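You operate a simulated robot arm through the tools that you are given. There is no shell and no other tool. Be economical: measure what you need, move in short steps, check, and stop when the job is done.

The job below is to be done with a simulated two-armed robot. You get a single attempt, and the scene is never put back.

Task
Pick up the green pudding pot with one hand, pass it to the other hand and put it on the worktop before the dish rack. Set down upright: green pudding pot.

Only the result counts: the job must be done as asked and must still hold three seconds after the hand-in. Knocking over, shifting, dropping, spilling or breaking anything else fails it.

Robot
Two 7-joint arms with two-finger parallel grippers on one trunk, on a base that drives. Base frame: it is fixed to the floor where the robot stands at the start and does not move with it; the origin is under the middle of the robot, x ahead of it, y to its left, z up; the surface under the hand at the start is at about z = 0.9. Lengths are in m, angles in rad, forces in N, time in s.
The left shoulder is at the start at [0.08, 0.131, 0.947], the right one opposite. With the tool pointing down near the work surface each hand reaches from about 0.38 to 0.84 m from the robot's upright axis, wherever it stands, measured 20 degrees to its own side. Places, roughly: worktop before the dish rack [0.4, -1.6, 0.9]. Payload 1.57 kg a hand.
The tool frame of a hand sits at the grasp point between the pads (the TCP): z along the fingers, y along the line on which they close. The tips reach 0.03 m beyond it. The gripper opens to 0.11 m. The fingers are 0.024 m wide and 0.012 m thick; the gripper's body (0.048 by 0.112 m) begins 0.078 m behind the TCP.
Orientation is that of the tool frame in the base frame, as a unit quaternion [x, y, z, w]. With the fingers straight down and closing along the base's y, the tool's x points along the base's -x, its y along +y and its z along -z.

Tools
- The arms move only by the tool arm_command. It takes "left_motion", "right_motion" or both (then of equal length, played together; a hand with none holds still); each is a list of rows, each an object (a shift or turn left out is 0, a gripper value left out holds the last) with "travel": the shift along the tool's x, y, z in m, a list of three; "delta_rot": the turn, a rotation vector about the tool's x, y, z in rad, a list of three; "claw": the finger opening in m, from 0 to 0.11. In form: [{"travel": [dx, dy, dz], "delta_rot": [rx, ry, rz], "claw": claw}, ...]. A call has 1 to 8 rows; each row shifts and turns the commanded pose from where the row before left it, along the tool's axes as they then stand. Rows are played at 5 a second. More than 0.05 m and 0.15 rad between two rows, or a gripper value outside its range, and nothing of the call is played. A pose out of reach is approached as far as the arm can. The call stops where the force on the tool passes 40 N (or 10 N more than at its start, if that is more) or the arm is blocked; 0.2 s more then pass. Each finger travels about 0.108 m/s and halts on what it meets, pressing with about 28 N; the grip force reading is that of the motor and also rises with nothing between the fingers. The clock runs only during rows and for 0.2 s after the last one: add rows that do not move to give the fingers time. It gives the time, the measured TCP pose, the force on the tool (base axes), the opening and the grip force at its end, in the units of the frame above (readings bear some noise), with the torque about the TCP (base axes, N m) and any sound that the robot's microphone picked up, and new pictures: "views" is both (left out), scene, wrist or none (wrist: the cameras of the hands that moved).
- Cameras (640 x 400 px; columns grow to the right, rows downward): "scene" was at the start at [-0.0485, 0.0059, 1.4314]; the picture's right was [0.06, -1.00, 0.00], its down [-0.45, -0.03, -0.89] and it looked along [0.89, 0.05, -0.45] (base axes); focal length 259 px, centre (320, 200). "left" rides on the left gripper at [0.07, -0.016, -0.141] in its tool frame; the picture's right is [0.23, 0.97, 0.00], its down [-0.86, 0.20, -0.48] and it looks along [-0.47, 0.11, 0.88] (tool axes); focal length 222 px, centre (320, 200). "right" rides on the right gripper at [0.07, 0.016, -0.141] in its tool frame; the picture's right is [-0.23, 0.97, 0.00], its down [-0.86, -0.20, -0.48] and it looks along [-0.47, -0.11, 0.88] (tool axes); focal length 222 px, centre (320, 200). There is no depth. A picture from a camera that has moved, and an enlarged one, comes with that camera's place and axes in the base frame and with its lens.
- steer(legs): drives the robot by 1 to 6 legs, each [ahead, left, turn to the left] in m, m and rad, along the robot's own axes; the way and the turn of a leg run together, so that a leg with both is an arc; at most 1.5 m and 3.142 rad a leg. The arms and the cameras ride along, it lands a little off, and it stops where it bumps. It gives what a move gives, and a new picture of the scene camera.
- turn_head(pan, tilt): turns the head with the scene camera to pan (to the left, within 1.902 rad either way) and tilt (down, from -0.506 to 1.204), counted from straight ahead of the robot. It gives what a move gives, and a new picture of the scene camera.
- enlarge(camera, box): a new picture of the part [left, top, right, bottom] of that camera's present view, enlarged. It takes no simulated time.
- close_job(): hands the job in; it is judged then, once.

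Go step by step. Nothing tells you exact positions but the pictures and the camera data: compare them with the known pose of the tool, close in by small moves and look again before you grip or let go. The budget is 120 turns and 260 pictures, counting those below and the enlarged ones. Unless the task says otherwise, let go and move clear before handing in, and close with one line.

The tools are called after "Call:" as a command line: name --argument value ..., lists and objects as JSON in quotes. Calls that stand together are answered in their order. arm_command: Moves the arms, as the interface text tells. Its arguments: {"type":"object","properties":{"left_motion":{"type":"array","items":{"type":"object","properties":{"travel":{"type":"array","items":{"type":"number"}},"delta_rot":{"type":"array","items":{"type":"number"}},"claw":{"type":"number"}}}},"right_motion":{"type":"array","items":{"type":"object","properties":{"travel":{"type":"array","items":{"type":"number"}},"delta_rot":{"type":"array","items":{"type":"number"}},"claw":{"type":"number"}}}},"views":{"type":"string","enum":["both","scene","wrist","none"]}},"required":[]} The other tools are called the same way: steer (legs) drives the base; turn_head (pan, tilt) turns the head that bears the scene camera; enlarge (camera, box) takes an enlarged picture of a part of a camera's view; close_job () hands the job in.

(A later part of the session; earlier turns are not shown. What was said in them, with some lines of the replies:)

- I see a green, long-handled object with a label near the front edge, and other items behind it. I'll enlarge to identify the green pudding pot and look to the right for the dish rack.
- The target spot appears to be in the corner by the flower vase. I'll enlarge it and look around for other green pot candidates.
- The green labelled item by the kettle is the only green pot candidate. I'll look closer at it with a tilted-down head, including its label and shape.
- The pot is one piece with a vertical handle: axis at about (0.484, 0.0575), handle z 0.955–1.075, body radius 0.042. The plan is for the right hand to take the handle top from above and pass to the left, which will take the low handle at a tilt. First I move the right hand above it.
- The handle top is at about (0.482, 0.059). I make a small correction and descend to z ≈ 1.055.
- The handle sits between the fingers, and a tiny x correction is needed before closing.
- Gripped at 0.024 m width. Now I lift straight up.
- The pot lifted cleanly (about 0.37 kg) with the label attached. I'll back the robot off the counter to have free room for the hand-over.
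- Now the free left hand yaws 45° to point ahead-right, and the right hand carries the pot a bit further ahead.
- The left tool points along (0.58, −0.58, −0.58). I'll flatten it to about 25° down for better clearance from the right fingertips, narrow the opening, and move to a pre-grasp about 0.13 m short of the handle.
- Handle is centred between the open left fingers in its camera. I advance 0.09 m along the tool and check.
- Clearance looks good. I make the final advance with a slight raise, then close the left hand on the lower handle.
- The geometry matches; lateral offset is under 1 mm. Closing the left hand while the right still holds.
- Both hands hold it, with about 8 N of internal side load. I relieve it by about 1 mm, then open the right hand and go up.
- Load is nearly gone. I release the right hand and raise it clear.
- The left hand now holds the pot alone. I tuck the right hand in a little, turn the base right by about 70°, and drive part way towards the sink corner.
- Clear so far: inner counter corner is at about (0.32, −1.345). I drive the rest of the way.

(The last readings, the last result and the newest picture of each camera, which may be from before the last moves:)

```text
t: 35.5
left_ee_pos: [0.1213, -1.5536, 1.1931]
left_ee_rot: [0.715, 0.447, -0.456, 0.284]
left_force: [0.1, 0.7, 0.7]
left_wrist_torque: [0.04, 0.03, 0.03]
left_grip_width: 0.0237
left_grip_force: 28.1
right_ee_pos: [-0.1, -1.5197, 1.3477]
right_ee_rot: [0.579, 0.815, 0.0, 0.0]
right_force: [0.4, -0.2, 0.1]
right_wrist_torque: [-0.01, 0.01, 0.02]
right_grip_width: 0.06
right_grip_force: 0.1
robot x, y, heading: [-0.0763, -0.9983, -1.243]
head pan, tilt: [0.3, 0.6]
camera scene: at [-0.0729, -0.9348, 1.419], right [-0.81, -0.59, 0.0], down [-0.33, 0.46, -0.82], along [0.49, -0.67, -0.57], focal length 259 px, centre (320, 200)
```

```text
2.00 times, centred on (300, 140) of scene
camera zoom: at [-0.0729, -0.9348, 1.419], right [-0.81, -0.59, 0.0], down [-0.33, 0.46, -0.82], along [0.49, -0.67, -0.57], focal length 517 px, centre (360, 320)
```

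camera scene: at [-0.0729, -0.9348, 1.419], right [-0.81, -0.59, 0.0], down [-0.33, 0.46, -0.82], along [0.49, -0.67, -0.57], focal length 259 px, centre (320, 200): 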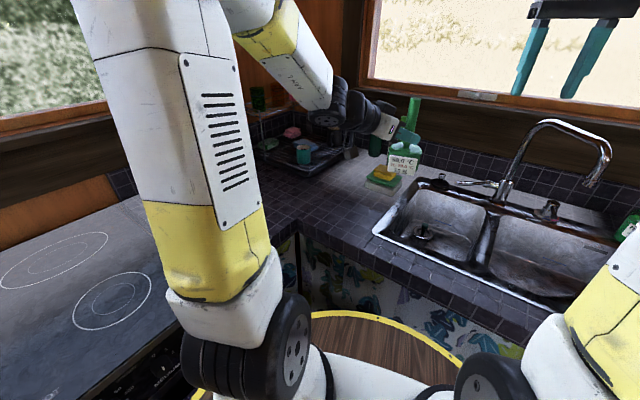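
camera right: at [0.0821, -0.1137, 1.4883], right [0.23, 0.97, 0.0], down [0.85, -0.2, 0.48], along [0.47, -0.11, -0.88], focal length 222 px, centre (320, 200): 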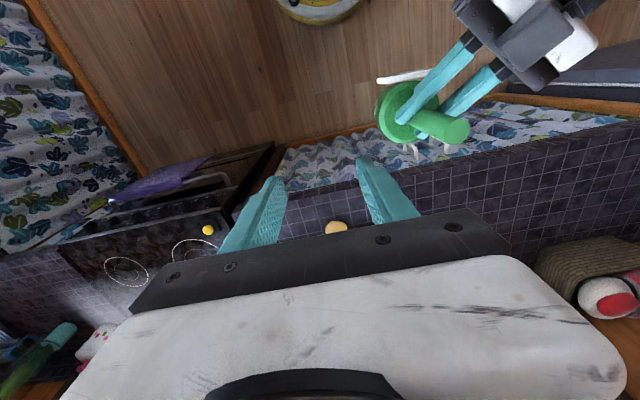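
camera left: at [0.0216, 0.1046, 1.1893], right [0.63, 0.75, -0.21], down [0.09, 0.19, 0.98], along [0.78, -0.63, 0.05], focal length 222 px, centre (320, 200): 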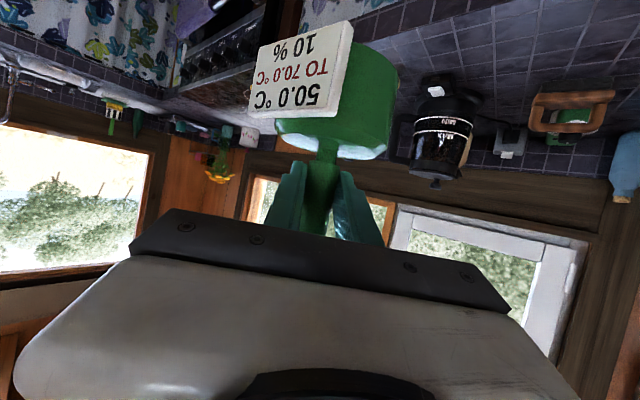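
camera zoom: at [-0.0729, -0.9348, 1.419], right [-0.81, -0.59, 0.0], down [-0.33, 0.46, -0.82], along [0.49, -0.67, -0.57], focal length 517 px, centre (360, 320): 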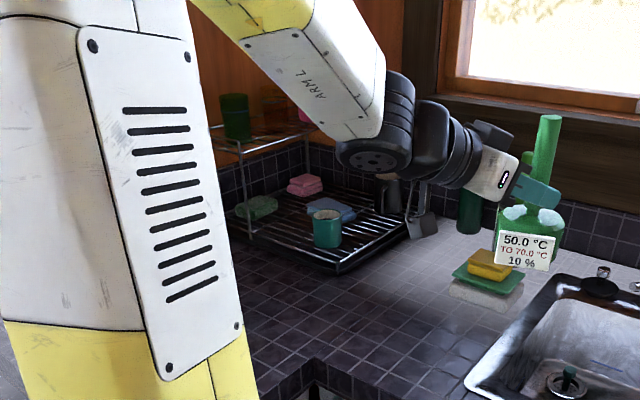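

The rack tray's near corner is at about (0.50, −1.65), so (0.4, −1.6) is free worktop. I move the pot sideways towards it at carrying height, in two parts.

Call:
arm_command --left_motion '[{"travel": [0.0054, 0.0387, -0.0117]}, {"travel": [0.0054, 0.0387, -0.0117]}, {"travel": [0.0054, 0.0387, -0.0117]}, {"travel": [0.0054, 0.0387, -0.0117]}]' --views "scene"

```text
t: 36.5
left_ee_pos: [0.2837, -1.5769, 1.1882]
left_ee_rot: [0.716, 0.447, -0.456, 0.284]
left_force: [-0.3, 0.0, -0.1]
left_wrist_torque: [0.03, -0.02, 0.0]
left_grip_width: 0.0237
left_grip_force: 28.1
right_ee_pos: [-0.1006, -1.5212, 1.3464]
right_ee_rot: [0.58, 0.815, 0.0, 0.0]
right_force: [-1.0, 0.4, 0.7]
right_wrist_torque: [0.0, -0.04, -0.03]
right_grip_width: 0.0602
right_grip_force: 0.1
robot x, y, heading: [-0.0772, -0.9946, -1.233]
head pan, tilt: [0.3, 0.6]
camera scene: at [-0.0731, -0.9347, 1.419], right [-0.81, -0.59, 0.0], down [-0.33, 0.46, -0.83], along [0.49, -0.67, -0.56], focal length 259 px, centre (320, 200)
```

scene: 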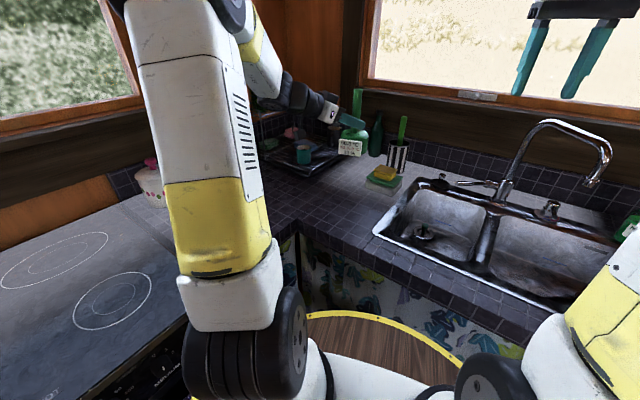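

Still clear; continuing over the target and checking with all views.

Call:
arm_command --left_motion '[{"travel": [0.0054, 0.0387, -0.0117]}, {"travel": [0.0054, 0.0387, -0.0117]}, {"travel": [0.0054, 0.0387, -0.0117]}, {}]'

Call:
enlarge --camera "scene" --box '[220, 60, 420, 240]'

```text
t: 37.5
left_ee_pos: [0.4037, -1.5937, 1.1908]
left_ee_rot: [0.716, 0.447, -0.455, 0.284]
left_force: [0.0, 0.3, -1.0]
left_wrist_torque: [0.05, -0.02, 0.0]
left_grip_width: 0.0235
left_grip_force: 28.1
right_ee_pos: [-0.1003, -1.5222, 1.3457]
right_ee_rot: [0.58, 0.815, 0.0, 0.0]
right_force: [-0.6, -0.2, -0.1]
right_wrist_torque: [0.0, 0.03, 0.01]
right_grip_width: 0.06
right_grip_force: 0.0
robot x, y, heading: [-0.0812, -0.999, -1.24]
head pan, tilt: [0.3, 0.6]
camera scene: at [-0.0727, -0.9348, 1.419], right [-0.81, -0.59, 0.0], down [-0.33, 0.46, -0.82], along [0.49, -0.67, -0.57], focal length 259 px, centre (320, 200)
camera left: at [0.4587, -1.445, 1.1885], right [0.92, -0.34, -0.21], down [0.21, -0.02, 0.98], along [-0.34, -0.94, 0.05], focal length 222 px, centre (320, 200)
```

scene: 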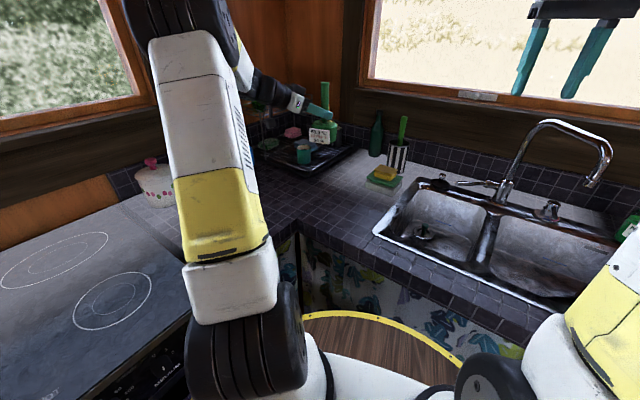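
left: 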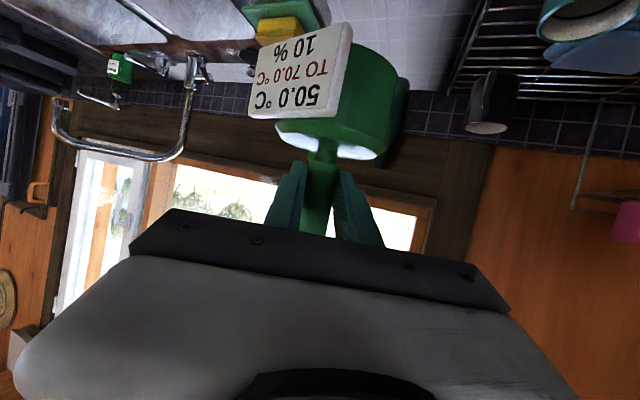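

```text
2.22 times, centred on (320, 150) of scene
camera zoom: at [-0.0727, -0.9348, 1.419], right [-0.81, -0.59, 0.0], down [-0.33, 0.46, -0.82], along [0.49, -0.67, -0.57], focal length 575 px, centre (320, 311)
```

zoom: 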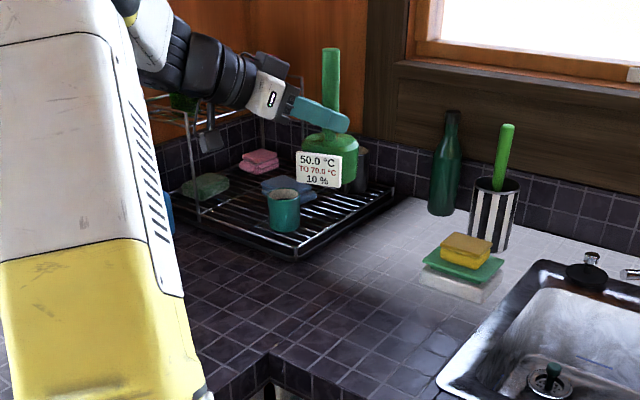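

The pot axis is over (0.40, −1.60), upright and clear of the tray. I descend 0.17 m straight down, leaving about 0.03 m.

Call:
arm_command --left_motion '[{"travel": [0.0362, 0, 0.0169]}, {"travel": [0.0362, 0, 0.0169]}, {"travel": [0.0362, 0, 0.0169]}, {"travel": [0.0317, 0, 0.0148]}, {"travel": [0.0136, 0, 0.0063]}, {}]'

Call:
enlarge --camera "scene" --box '[220, 60, 420, 240]'

```text
t: 38.9
left_ee_pos: [0.4049, -1.5919, 1.022]
left_ee_rot: [0.716, 0.447, -0.455, 0.285]
left_force: [0.5, 0.0, 0.0]
left_wrist_torque: [0.04, 0.0, 0.01]
left_grip_width: 0.0234
left_grip_force: 27.8
right_ee_pos: [-0.0998, -1.5198, 1.3468]
right_ee_rot: [0.58, 0.814, 0.0, -0.001]
right_force: [0.1, -0.1, -0.3]
right_wrist_torque: [-0.01, 0.01, 0.02]
right_grip_width: 0.06
right_grip_force: 0.1
robot x, y, heading: [-0.0815, -0.9982, -1.234]
head pan, tilt: [0.3, 0.6]
camera scene: at [-0.0727, -0.9348, 1.419], right [-0.81, -0.59, 0.0], down [-0.33, 0.46, -0.82], along [0.49, -0.67, -0.57], focal length 259 px, centre (320, 200)
camera left: at [0.4578, -1.4423, 1.0201], right [0.92, -0.34, -0.21], down [0.21, -0.02, 0.98], along [-0.34, -0.94, 0.05], focal length 222 px, centre (320, 200)
```

scene: 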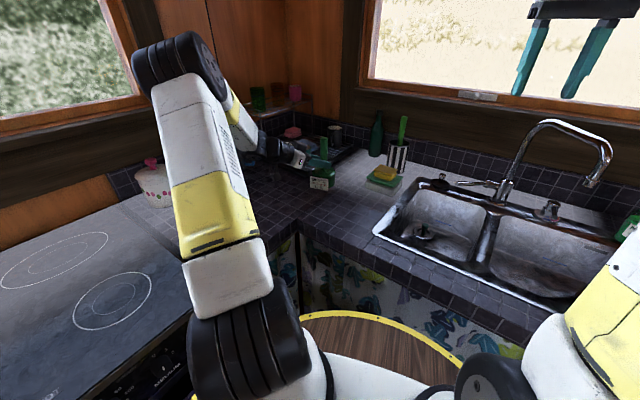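
left: 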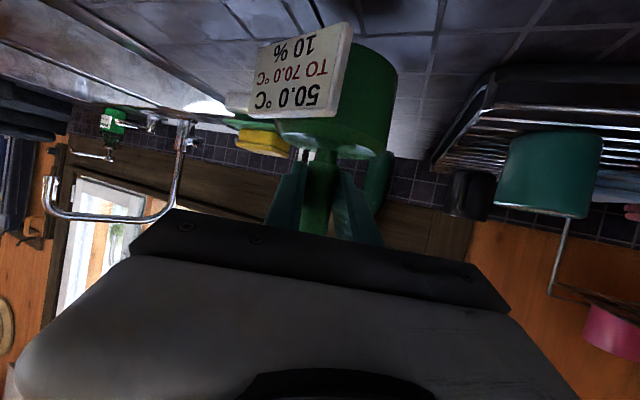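

```text
2.22 times, centred on (320, 150) of scene
camera zoom: at [-0.0727, -0.9348, 1.419], right [-0.81, -0.59, 0.0], down [-0.33, 0.46, -0.82], along [0.49, -0.67, -0.57], focal length 575 px, centre (320, 311)
```

zoom: 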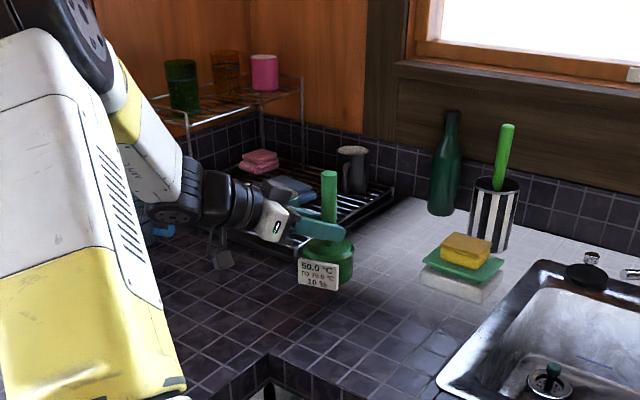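

About 0.03 m to go. The left forearm is getting near the vase area, so I pan the head to verify clearance first.

Call:
turn_head --pan 0.9 --tilt 0.5

Call:
turn_head --pan -0.1 --tilt 0.6

```text
t: 39.9
left_ee_pos: [0.4026, -1.59, 1.0234]
left_ee_rot: [0.715, 0.448, -0.455, 0.284]
left_force: [-0.5, -0.3, 0.0]
left_wrist_torque: [0.05, -0.04, 0.0]
left_grip_width: 0.0237
left_grip_force: 27.3
right_ee_pos: [-0.1011, -1.5197, 1.3469]
right_ee_rot: [0.58, 0.815, 0.0, 0.0]
right_force: [0.2, -0.9, 0.4]
right_wrist_torque: [-0.01, -0.01, 0.02]
right_grip_width: 0.0601
right_grip_force: 0.1
robot x, y, heading: [-0.0766, -0.9963, -1.244]
head pan, tilt: [0.901, 0.499]
camera scene: at [-0.0392, -0.8938, 1.4281], right [-0.33, -0.94, 0.0], down [-0.45, 0.16, -0.88], along [0.83, -0.29, -0.48], focal length 259 px, centre (320, 200)
```

scene: 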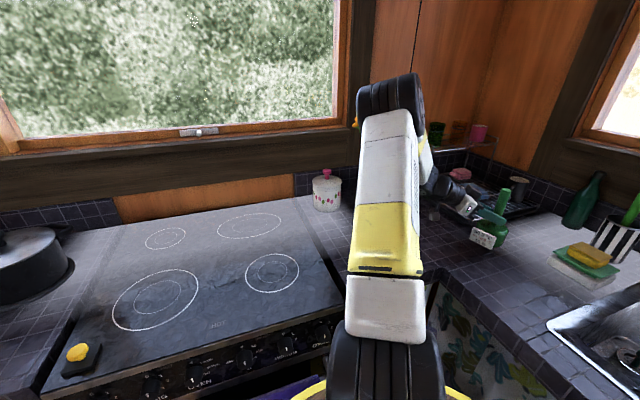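

```text
t: 41.1
left_ee_pos: [0.4029, -1.5911, 1.0227]
left_ee_rot: [0.716, 0.447, -0.456, 0.284]
left_force: [0.0, 0.1, -0.9]
left_wrist_torque: [0.0, -0.03, 0.01]
left_grip_width: 0.0236
left_grip_force: 28.1
right_ee_pos: [-0.1015, -1.5205, 1.3455]
right_ee_rot: [0.58, 0.815, 0.001, 0.0]
right_force: [0.8, -0.7, -0.9]
right_wrist_torque: [-0.02, 0.0, -0.01]
right_grip_width: 0.0602
right_grip_force: 0.0
robot x, y, heading: [-0.0781, -0.9933, -1.237]
head pan, tilt: [-0.099, 0.6]
camera scene: at [-0.1045, -0.9496, 1.4191], right [-0.97, -0.23, 0.0], down [-0.13, 0.55, -0.82], along [0.19, -0.8, -0.57], focal length 259 px, centre (320, 200)
```

scene: 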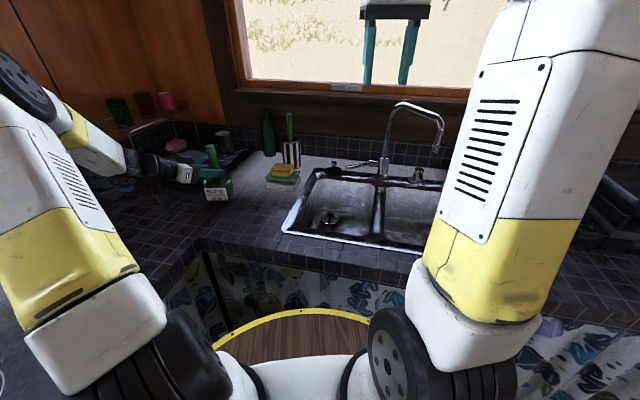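

Elbow is well short of the vase (roughly 0.25 m or more clearance). I lower in small steps toward contact at TCP z ≈ 0.990.

Call:
arm_command --left_motion '[{"travel": [0.0136, 0, 0.0063]}, {"travel": [0.0072, 0, 0.0034]}, {"travel": [0.0027, 0, 0.0013]}, {"travel": [0.0018, 0, 0.0008]}, {"travel": [0.0018, 0, 0.0008]}, {}]'

Call:
enlarge --camera "scene" --box '[140, 100, 300, 230]'

```text
t: 42.5
left_ee_pos: [0.405, -1.5908, 0.9929]
left_ee_rot: [0.716, 0.447, -0.455, 0.284]
left_force: [0.3, 0.2, -0.5]
left_wrist_torque: [0.07, -0.02, -0.02]
left_grip_width: 0.0236
left_grip_force: 27.8
right_ee_pos: [-0.1001, -1.5206, 1.3459]
right_ee_rot: [0.581, 0.814, 0.0, -0.001]
right_force: [0.6, -0.9, 0.2]
right_wrist_torque: [-0.04, 0.01, 0.02]
right_grip_width: 0.0602
right_grip_force: 0.3
robot x, y, heading: [-0.0796, -0.9938, -1.238]
head pan, tilt: [-0.099, 0.6]
camera scene: at [-0.1046, -0.9496, 1.419], right [-0.97, -0.23, 0.0], down [-0.13, 0.55, -0.82], along [0.19, -0.8, -0.57], focal length 259 px, centre (320, 200)
camera left: at [0.4586, -1.4418, 0.9901], right [0.92, -0.34, -0.21], down [0.21, -0.02, 0.98], along [-0.34, -0.94, 0.05], focal length 222 px, centre (320, 200)
```

scene: 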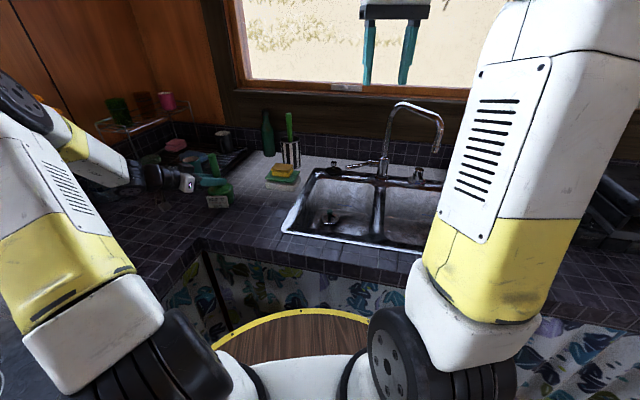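
left: 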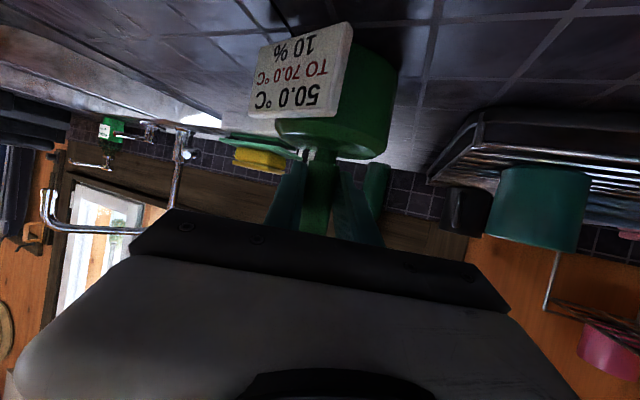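

```text
3.08 times, centred on (220, 165) of scene
camera zoom: at [-0.1046, -0.9496, 1.419], right [-0.97, -0.23, 0.0], down [-0.13, 0.55, -0.82], along [0.19, -0.8, -0.57], focal length 796 px, centre (628, 308)
```

zoom: 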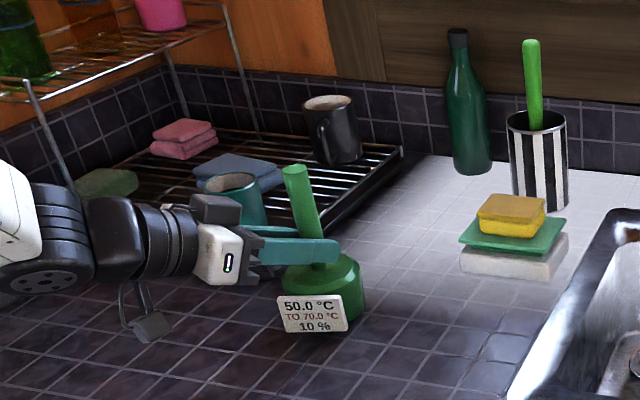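

No contact yet. I continue in 1.5 mm steps.

Call:
arm_command --left_motion '[{"travel": [0.0014, 0, 0.0006]}, {}, {"travel": [0.0014, 0, 0.0006]}, {}]' --views "none"

```text
t: 43.5
left_ee_pos: [0.4041, -1.5916, 0.9902]
left_ee_rot: [0.715, 0.447, -0.456, 0.285]
left_force: [0.6, 0.6, 0.8]
left_wrist_torque: [0.05, -0.05, -0.04]
left_grip_width: 0.0238
left_grip_force: 27.5
right_ee_pos: [-0.1, -1.5213, 1.3456]
right_ee_rot: [0.58, 0.815, 0.0, 0.0]
right_force: [0.7, 0.2, 0.2]
right_wrist_torque: [0.0, 0.0, 0.02]
right_grip_width: 0.0601
right_grip_force: 0.0
robot x, y, heading: [-0.0796, -0.9936, -1.238]
head pan, tilt: [-0.099, 0.6]
```

Call:
arm_command --left_motion '[{"travel": [0.0014, 0, 0.0006]}, {}, {"travel": [0.0009, 0, 0.0004]}, {}]' --views "wrist"

```text
t: 44.5
left_ee_pos: [0.4028, -1.5925, 0.9907]
left_ee_rot: [0.714, 0.447, -0.456, 0.287]
left_force: [7.4, -2.4, 28.3]
left_wrist_torque: [-0.27, 0.2, 0.12]
left_grip_width: 0.0234
left_grip_force: 28.1
right_ee_pos: [-0.1004, -1.5204, 1.3466]
right_ee_rot: [0.58, 0.815, 0.0, 0.0]
right_force: [0.2, -0.1, -0.6]
right_wrist_torque: [0.0, -0.02, 0.0]
right_grip_width: 0.0601
right_grip_force: 0.1
robot x, y, heading: [-0.079, -0.9939, -1.239]
head pan, tilt: [-0.099, 0.6]
camera left: at [0.4579, -1.4428, 0.9865], right [0.92, -0.34, -0.2], down [0.21, -0.02, 0.98], along [-0.34, -0.94, 0.06], focal length 222 px, centre (320, 200)
```

left: 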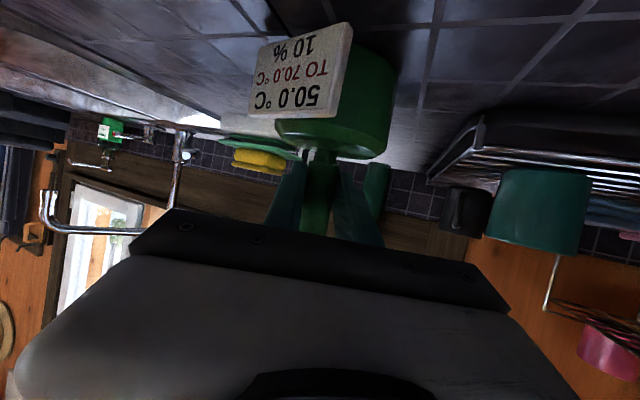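

Contact with the worktop (28 N up). I back off about 1 mm to relieve it, then open gently.

Call:
arm_command --left_motion '[{"travel": [-0.0012, 0, -0.0006]}, {}]' --views "none"

```text
t: 45.1
left_ee_pos: [0.4032, -1.5902, 0.9902]
left_ee_rot: [0.715, 0.447, -0.456, 0.285]
left_force: [7.7, -10.4, 26.0]
left_wrist_torque: [-0.54, 0.22, 0.18]
left_grip_width: 0.0232
left_grip_force: 27.9
right_ee_pos: [-0.1003, -1.5195, 1.3467]
right_ee_rot: [0.58, 0.815, -0.001, 0.001]
right_force: [0.2, -0.2, -0.5]
right_wrist_torque: [-0.03, 0.01, -0.01]
right_grip_width: 0.0599
right_grip_force: 0.1
robot x, y, heading: [-0.0778, -0.9956, -1.241]
head pan, tilt: [-0.099, 0.6]
```

Call:
arm_command --left_motion '[{"travel": [-0.0007, 0, -0.0003]}, {}, {}]' --views "none"

```text
t: 46.0
left_ee_pos: [0.4032, -1.5908, 0.991]
left_ee_rot: [0.716, 0.446, -0.456, 0.284]
left_force: [3.5, -9.1, 23.2]
left_wrist_torque: [-0.4, 0.12, 0.11]
left_grip_width: 0.0232
left_grip_force: 27.6
right_ee_pos: [-0.1003, -1.521, 1.3478]
right_ee_rot: [0.58, 0.815, 0.0, 0.0]
right_force: [-0.2, 0.3, 1.5]
right_wrist_torque: [0.0, 0.02, -0.02]
right_grip_width: 0.0599
right_grip_force: 0.1
robot x, y, heading: [-0.0816, -0.9961, -1.239]
head pan, tilt: [-0.099, 0.6]
```

Call:
arm_command --left_motion '[{"travel": [-0.0009, 0, -0.0004]}, {}, {"travel": [-0.0009, 0, -0.0004]}, {}]' --views "none"

```text
t: 47.0
left_ee_pos: [0.4031, -1.59, 0.9903]
left_ee_rot: [0.716, 0.447, -0.455, 0.282]
left_force: [-1.7, -3.2, 5.2]
left_wrist_torque: [-0.19, 0.07, -0.02]
left_grip_width: 0.0236
left_grip_force: 28.3
right_ee_pos: [-0.1007, -1.5211, 1.3465]
right_ee_rot: [0.58, 0.814, -0.001, 0.0]
right_force: [-0.1, 0.4, -1.1]
right_wrist_torque: [0.02, 0.02, 0.01]
right_grip_width: 0.0603
right_grip_force: 0.2
robot x, y, heading: [-0.0748, -0.9949, -1.242]
head pan, tilt: [-0.099, 0.6]
```

Only 5 N remains, so the pot is resting lightly. I open the left hand slowly.

Call:
arm_command --left_motion '[{"claw": 0.03}, {"claw": 0.045}, {"claw": 0.065}, {}, {}]'

Call:
enlarge --camera "scene" --box '[140, 100, 300, 230]'

```text
t: 48.1
left_ee_pos: [0.4033, -1.5906, 0.9916]
left_ee_rot: [0.715, 0.446, -0.456, 0.285]
left_force: [0.9, -0.2, 0.1]
left_wrist_torque: [0.03, -0.02, 0.02]
left_grip_width: 0.0652
left_grip_force: 0.1
right_ee_pos: [-0.1001, -1.5207, 1.3464]
right_ee_rot: [0.581, 0.814, -0.001, 0.0]
right_force: [-0.3, 0.5, 0.7]
right_wrist_torque: [0.01, 0.02, 0.0]
right_grip_width: 0.0601
right_grip_force: 0.0
robot x, y, heading: [-0.0783, -0.9951, -1.234]
head pan, tilt: [-0.099, 0.6]
camera scene: at [-0.1047, -0.9495, 1.419], right [-0.97, -0.23, 0.0], down [-0.13, 0.55, -0.82], along [0.19, -0.8, -0.57], focal length 259 px, centre (320, 200)
camera left: at [0.4582, -1.4412, 0.9886], right [0.92, -0.34, -0.21], down [0.21, -0.02, 0.98], along [-0.34, -0.94, 0.05], focal length 222 px, centre (320, 200)
```

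scene: 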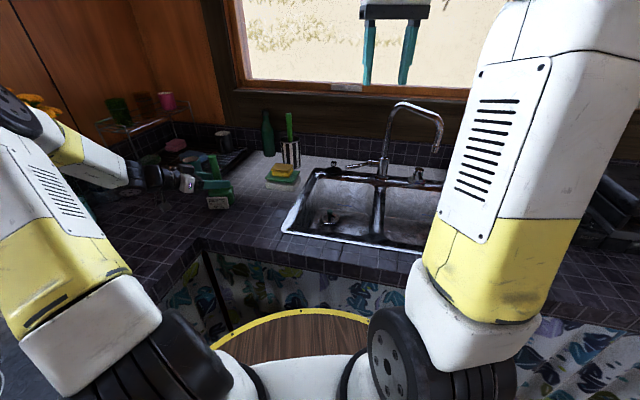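
left: 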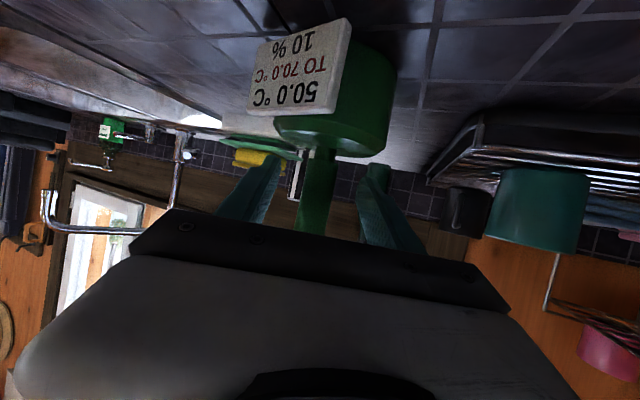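

```text
3.08 times, centred on (220, 165) of scene
camera zoom: at [-0.1047, -0.9495, 1.419], right [-0.97, -0.23, 0.0], down [-0.13, 0.55, -0.82], along [0.19, -0.8, -0.57], focal length 796 px, centre (628, 308)
```

zoom: 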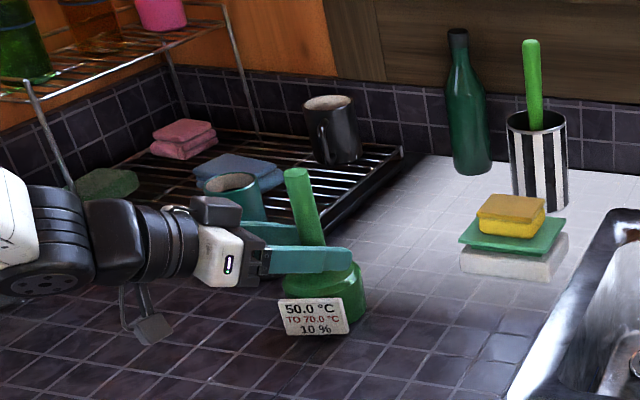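

The pot stands upright on its own. I back the left hand straight out along its tool axis, then up.

Call:
arm_command --left_motion '[{"travel": [0, 0, -0.02]}, {"travel": [0, 0, -0.03]}, {"travel": [0, 0, -0.035]}, {"travel": [-0.03, 0, -0.03]}, {"travel": [-0.04, 0, -0.02]}, {}]'

Call:
turn_head --pan 0.3 --tilt 0.6

Call:
enlarge --camera "scene" --box '[220, 60, 420, 240]'

```text
t: 49.5
left_ee_pos: [0.4435, -1.5067, 1.1151]
left_ee_rot: [0.716, 0.448, -0.454, 0.285]
left_force: [-0.1, 0.2, 1.0]
left_wrist_torque: [-0.01, 0.01, 0.01]
left_grip_width: 0.065
left_grip_force: 0.0
right_ee_pos: [-0.1006, -1.5216, 1.3464]
right_ee_rot: [0.58, 0.815, -0.001, -0.001]
right_force: [0.0, 0.6, -0.4]
right_wrist_torque: [-0.01, -0.03, -0.04]
right_grip_width: 0.0598
right_grip_force: 0.0
robot x, y, heading: [-0.0787, -0.9945, -1.238]
head pan, tilt: [-0.099, 0.6]
camera scene: at [-0.1047, -0.9494, 1.419], right [-0.97, -0.23, 0.0], down [-0.13, 0.55, -0.82], along [0.19, -0.8, -0.57], focal length 259 px, centre (320, 200)
camera left: at [0.4978, -1.3581, 1.1119], right [0.92, -0.34, -0.21], down [0.21, -0.02, 0.98], along [-0.34, -0.94, 0.05], focal length 222 px, centre (320, 200)
```

scene: 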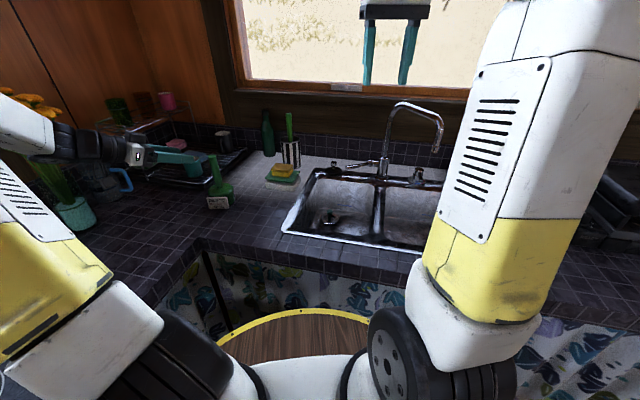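
left: 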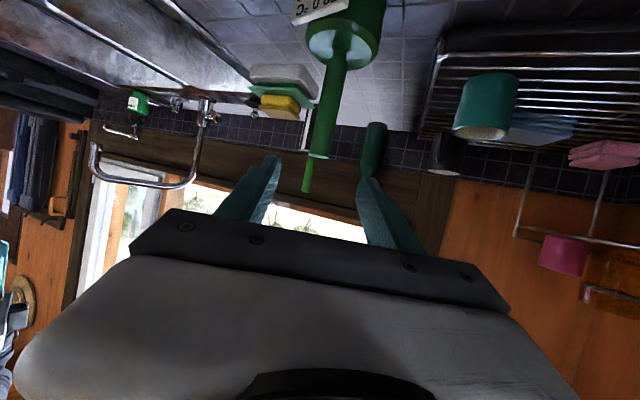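

```text
t: 50.4
left_ee_pos: [0.4434, -1.5071, 1.1138]
left_ee_rot: [0.716, 0.447, -0.455, 0.284]
left_force: [0.0, 0.5, 0.0]
left_wrist_torque: [0.0, 0.01, 0.02]
left_grip_width: 0.0652
left_grip_force: 0.2
right_ee_pos: [-0.1015, -1.5205, 1.346]
right_ee_rot: [0.58, 0.814, 0.0, -0.001]
right_force: [-0.4, 0.2, 0.8]
right_wrist_torque: [-0.02, -0.01, 0.0]
right_grip_width: 0.0598
right_grip_force: 0.2
robot x, y, heading: [-0.0759, -0.9951, -1.237]
head pan, tilt: [0.3, 0.6]
camera scene: at [-0.0729, -0.9347, 1.419], right [-0.81, -0.59, 0.0], down [-0.33, 0.46, -0.82], along [0.49, -0.67, -0.57], focal length 259 px, centre (320, 200)
```

scene: 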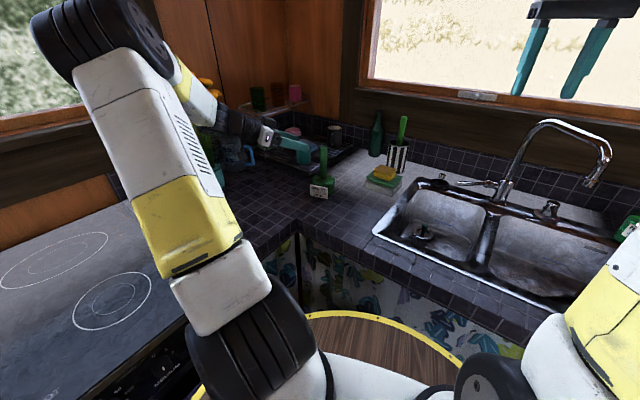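

```text
2.22 times, centred on (320, 150) of scene
camera zoom: at [-0.0729, -0.9347, 1.419], right [-0.81, -0.59, 0.0], down [-0.33, 0.46, -0.82], along [0.49, -0.67, -0.57], focal length 575 px, centre (320, 311)
```

zoom: 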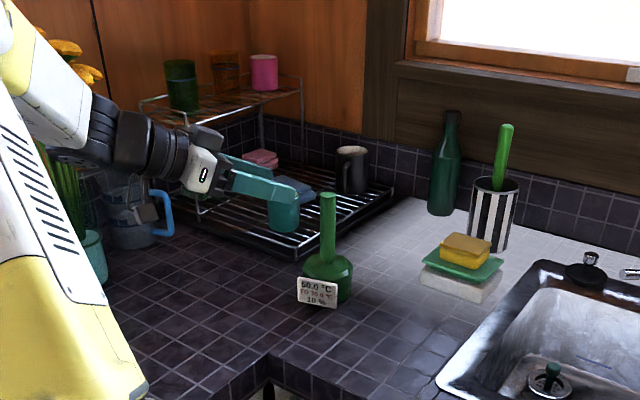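

The pot stands upright at about (0.40, −1.60), both hands are clear, and nothing else has been disturbed. I'm handing in.

Call:
close_job

```text
The job is handed in.
```

The right hand picked up the green pudding pot and passed it to the left, which set it down upright on the worktop before the dish rack. Both hands let go and moved clear before I handed in.
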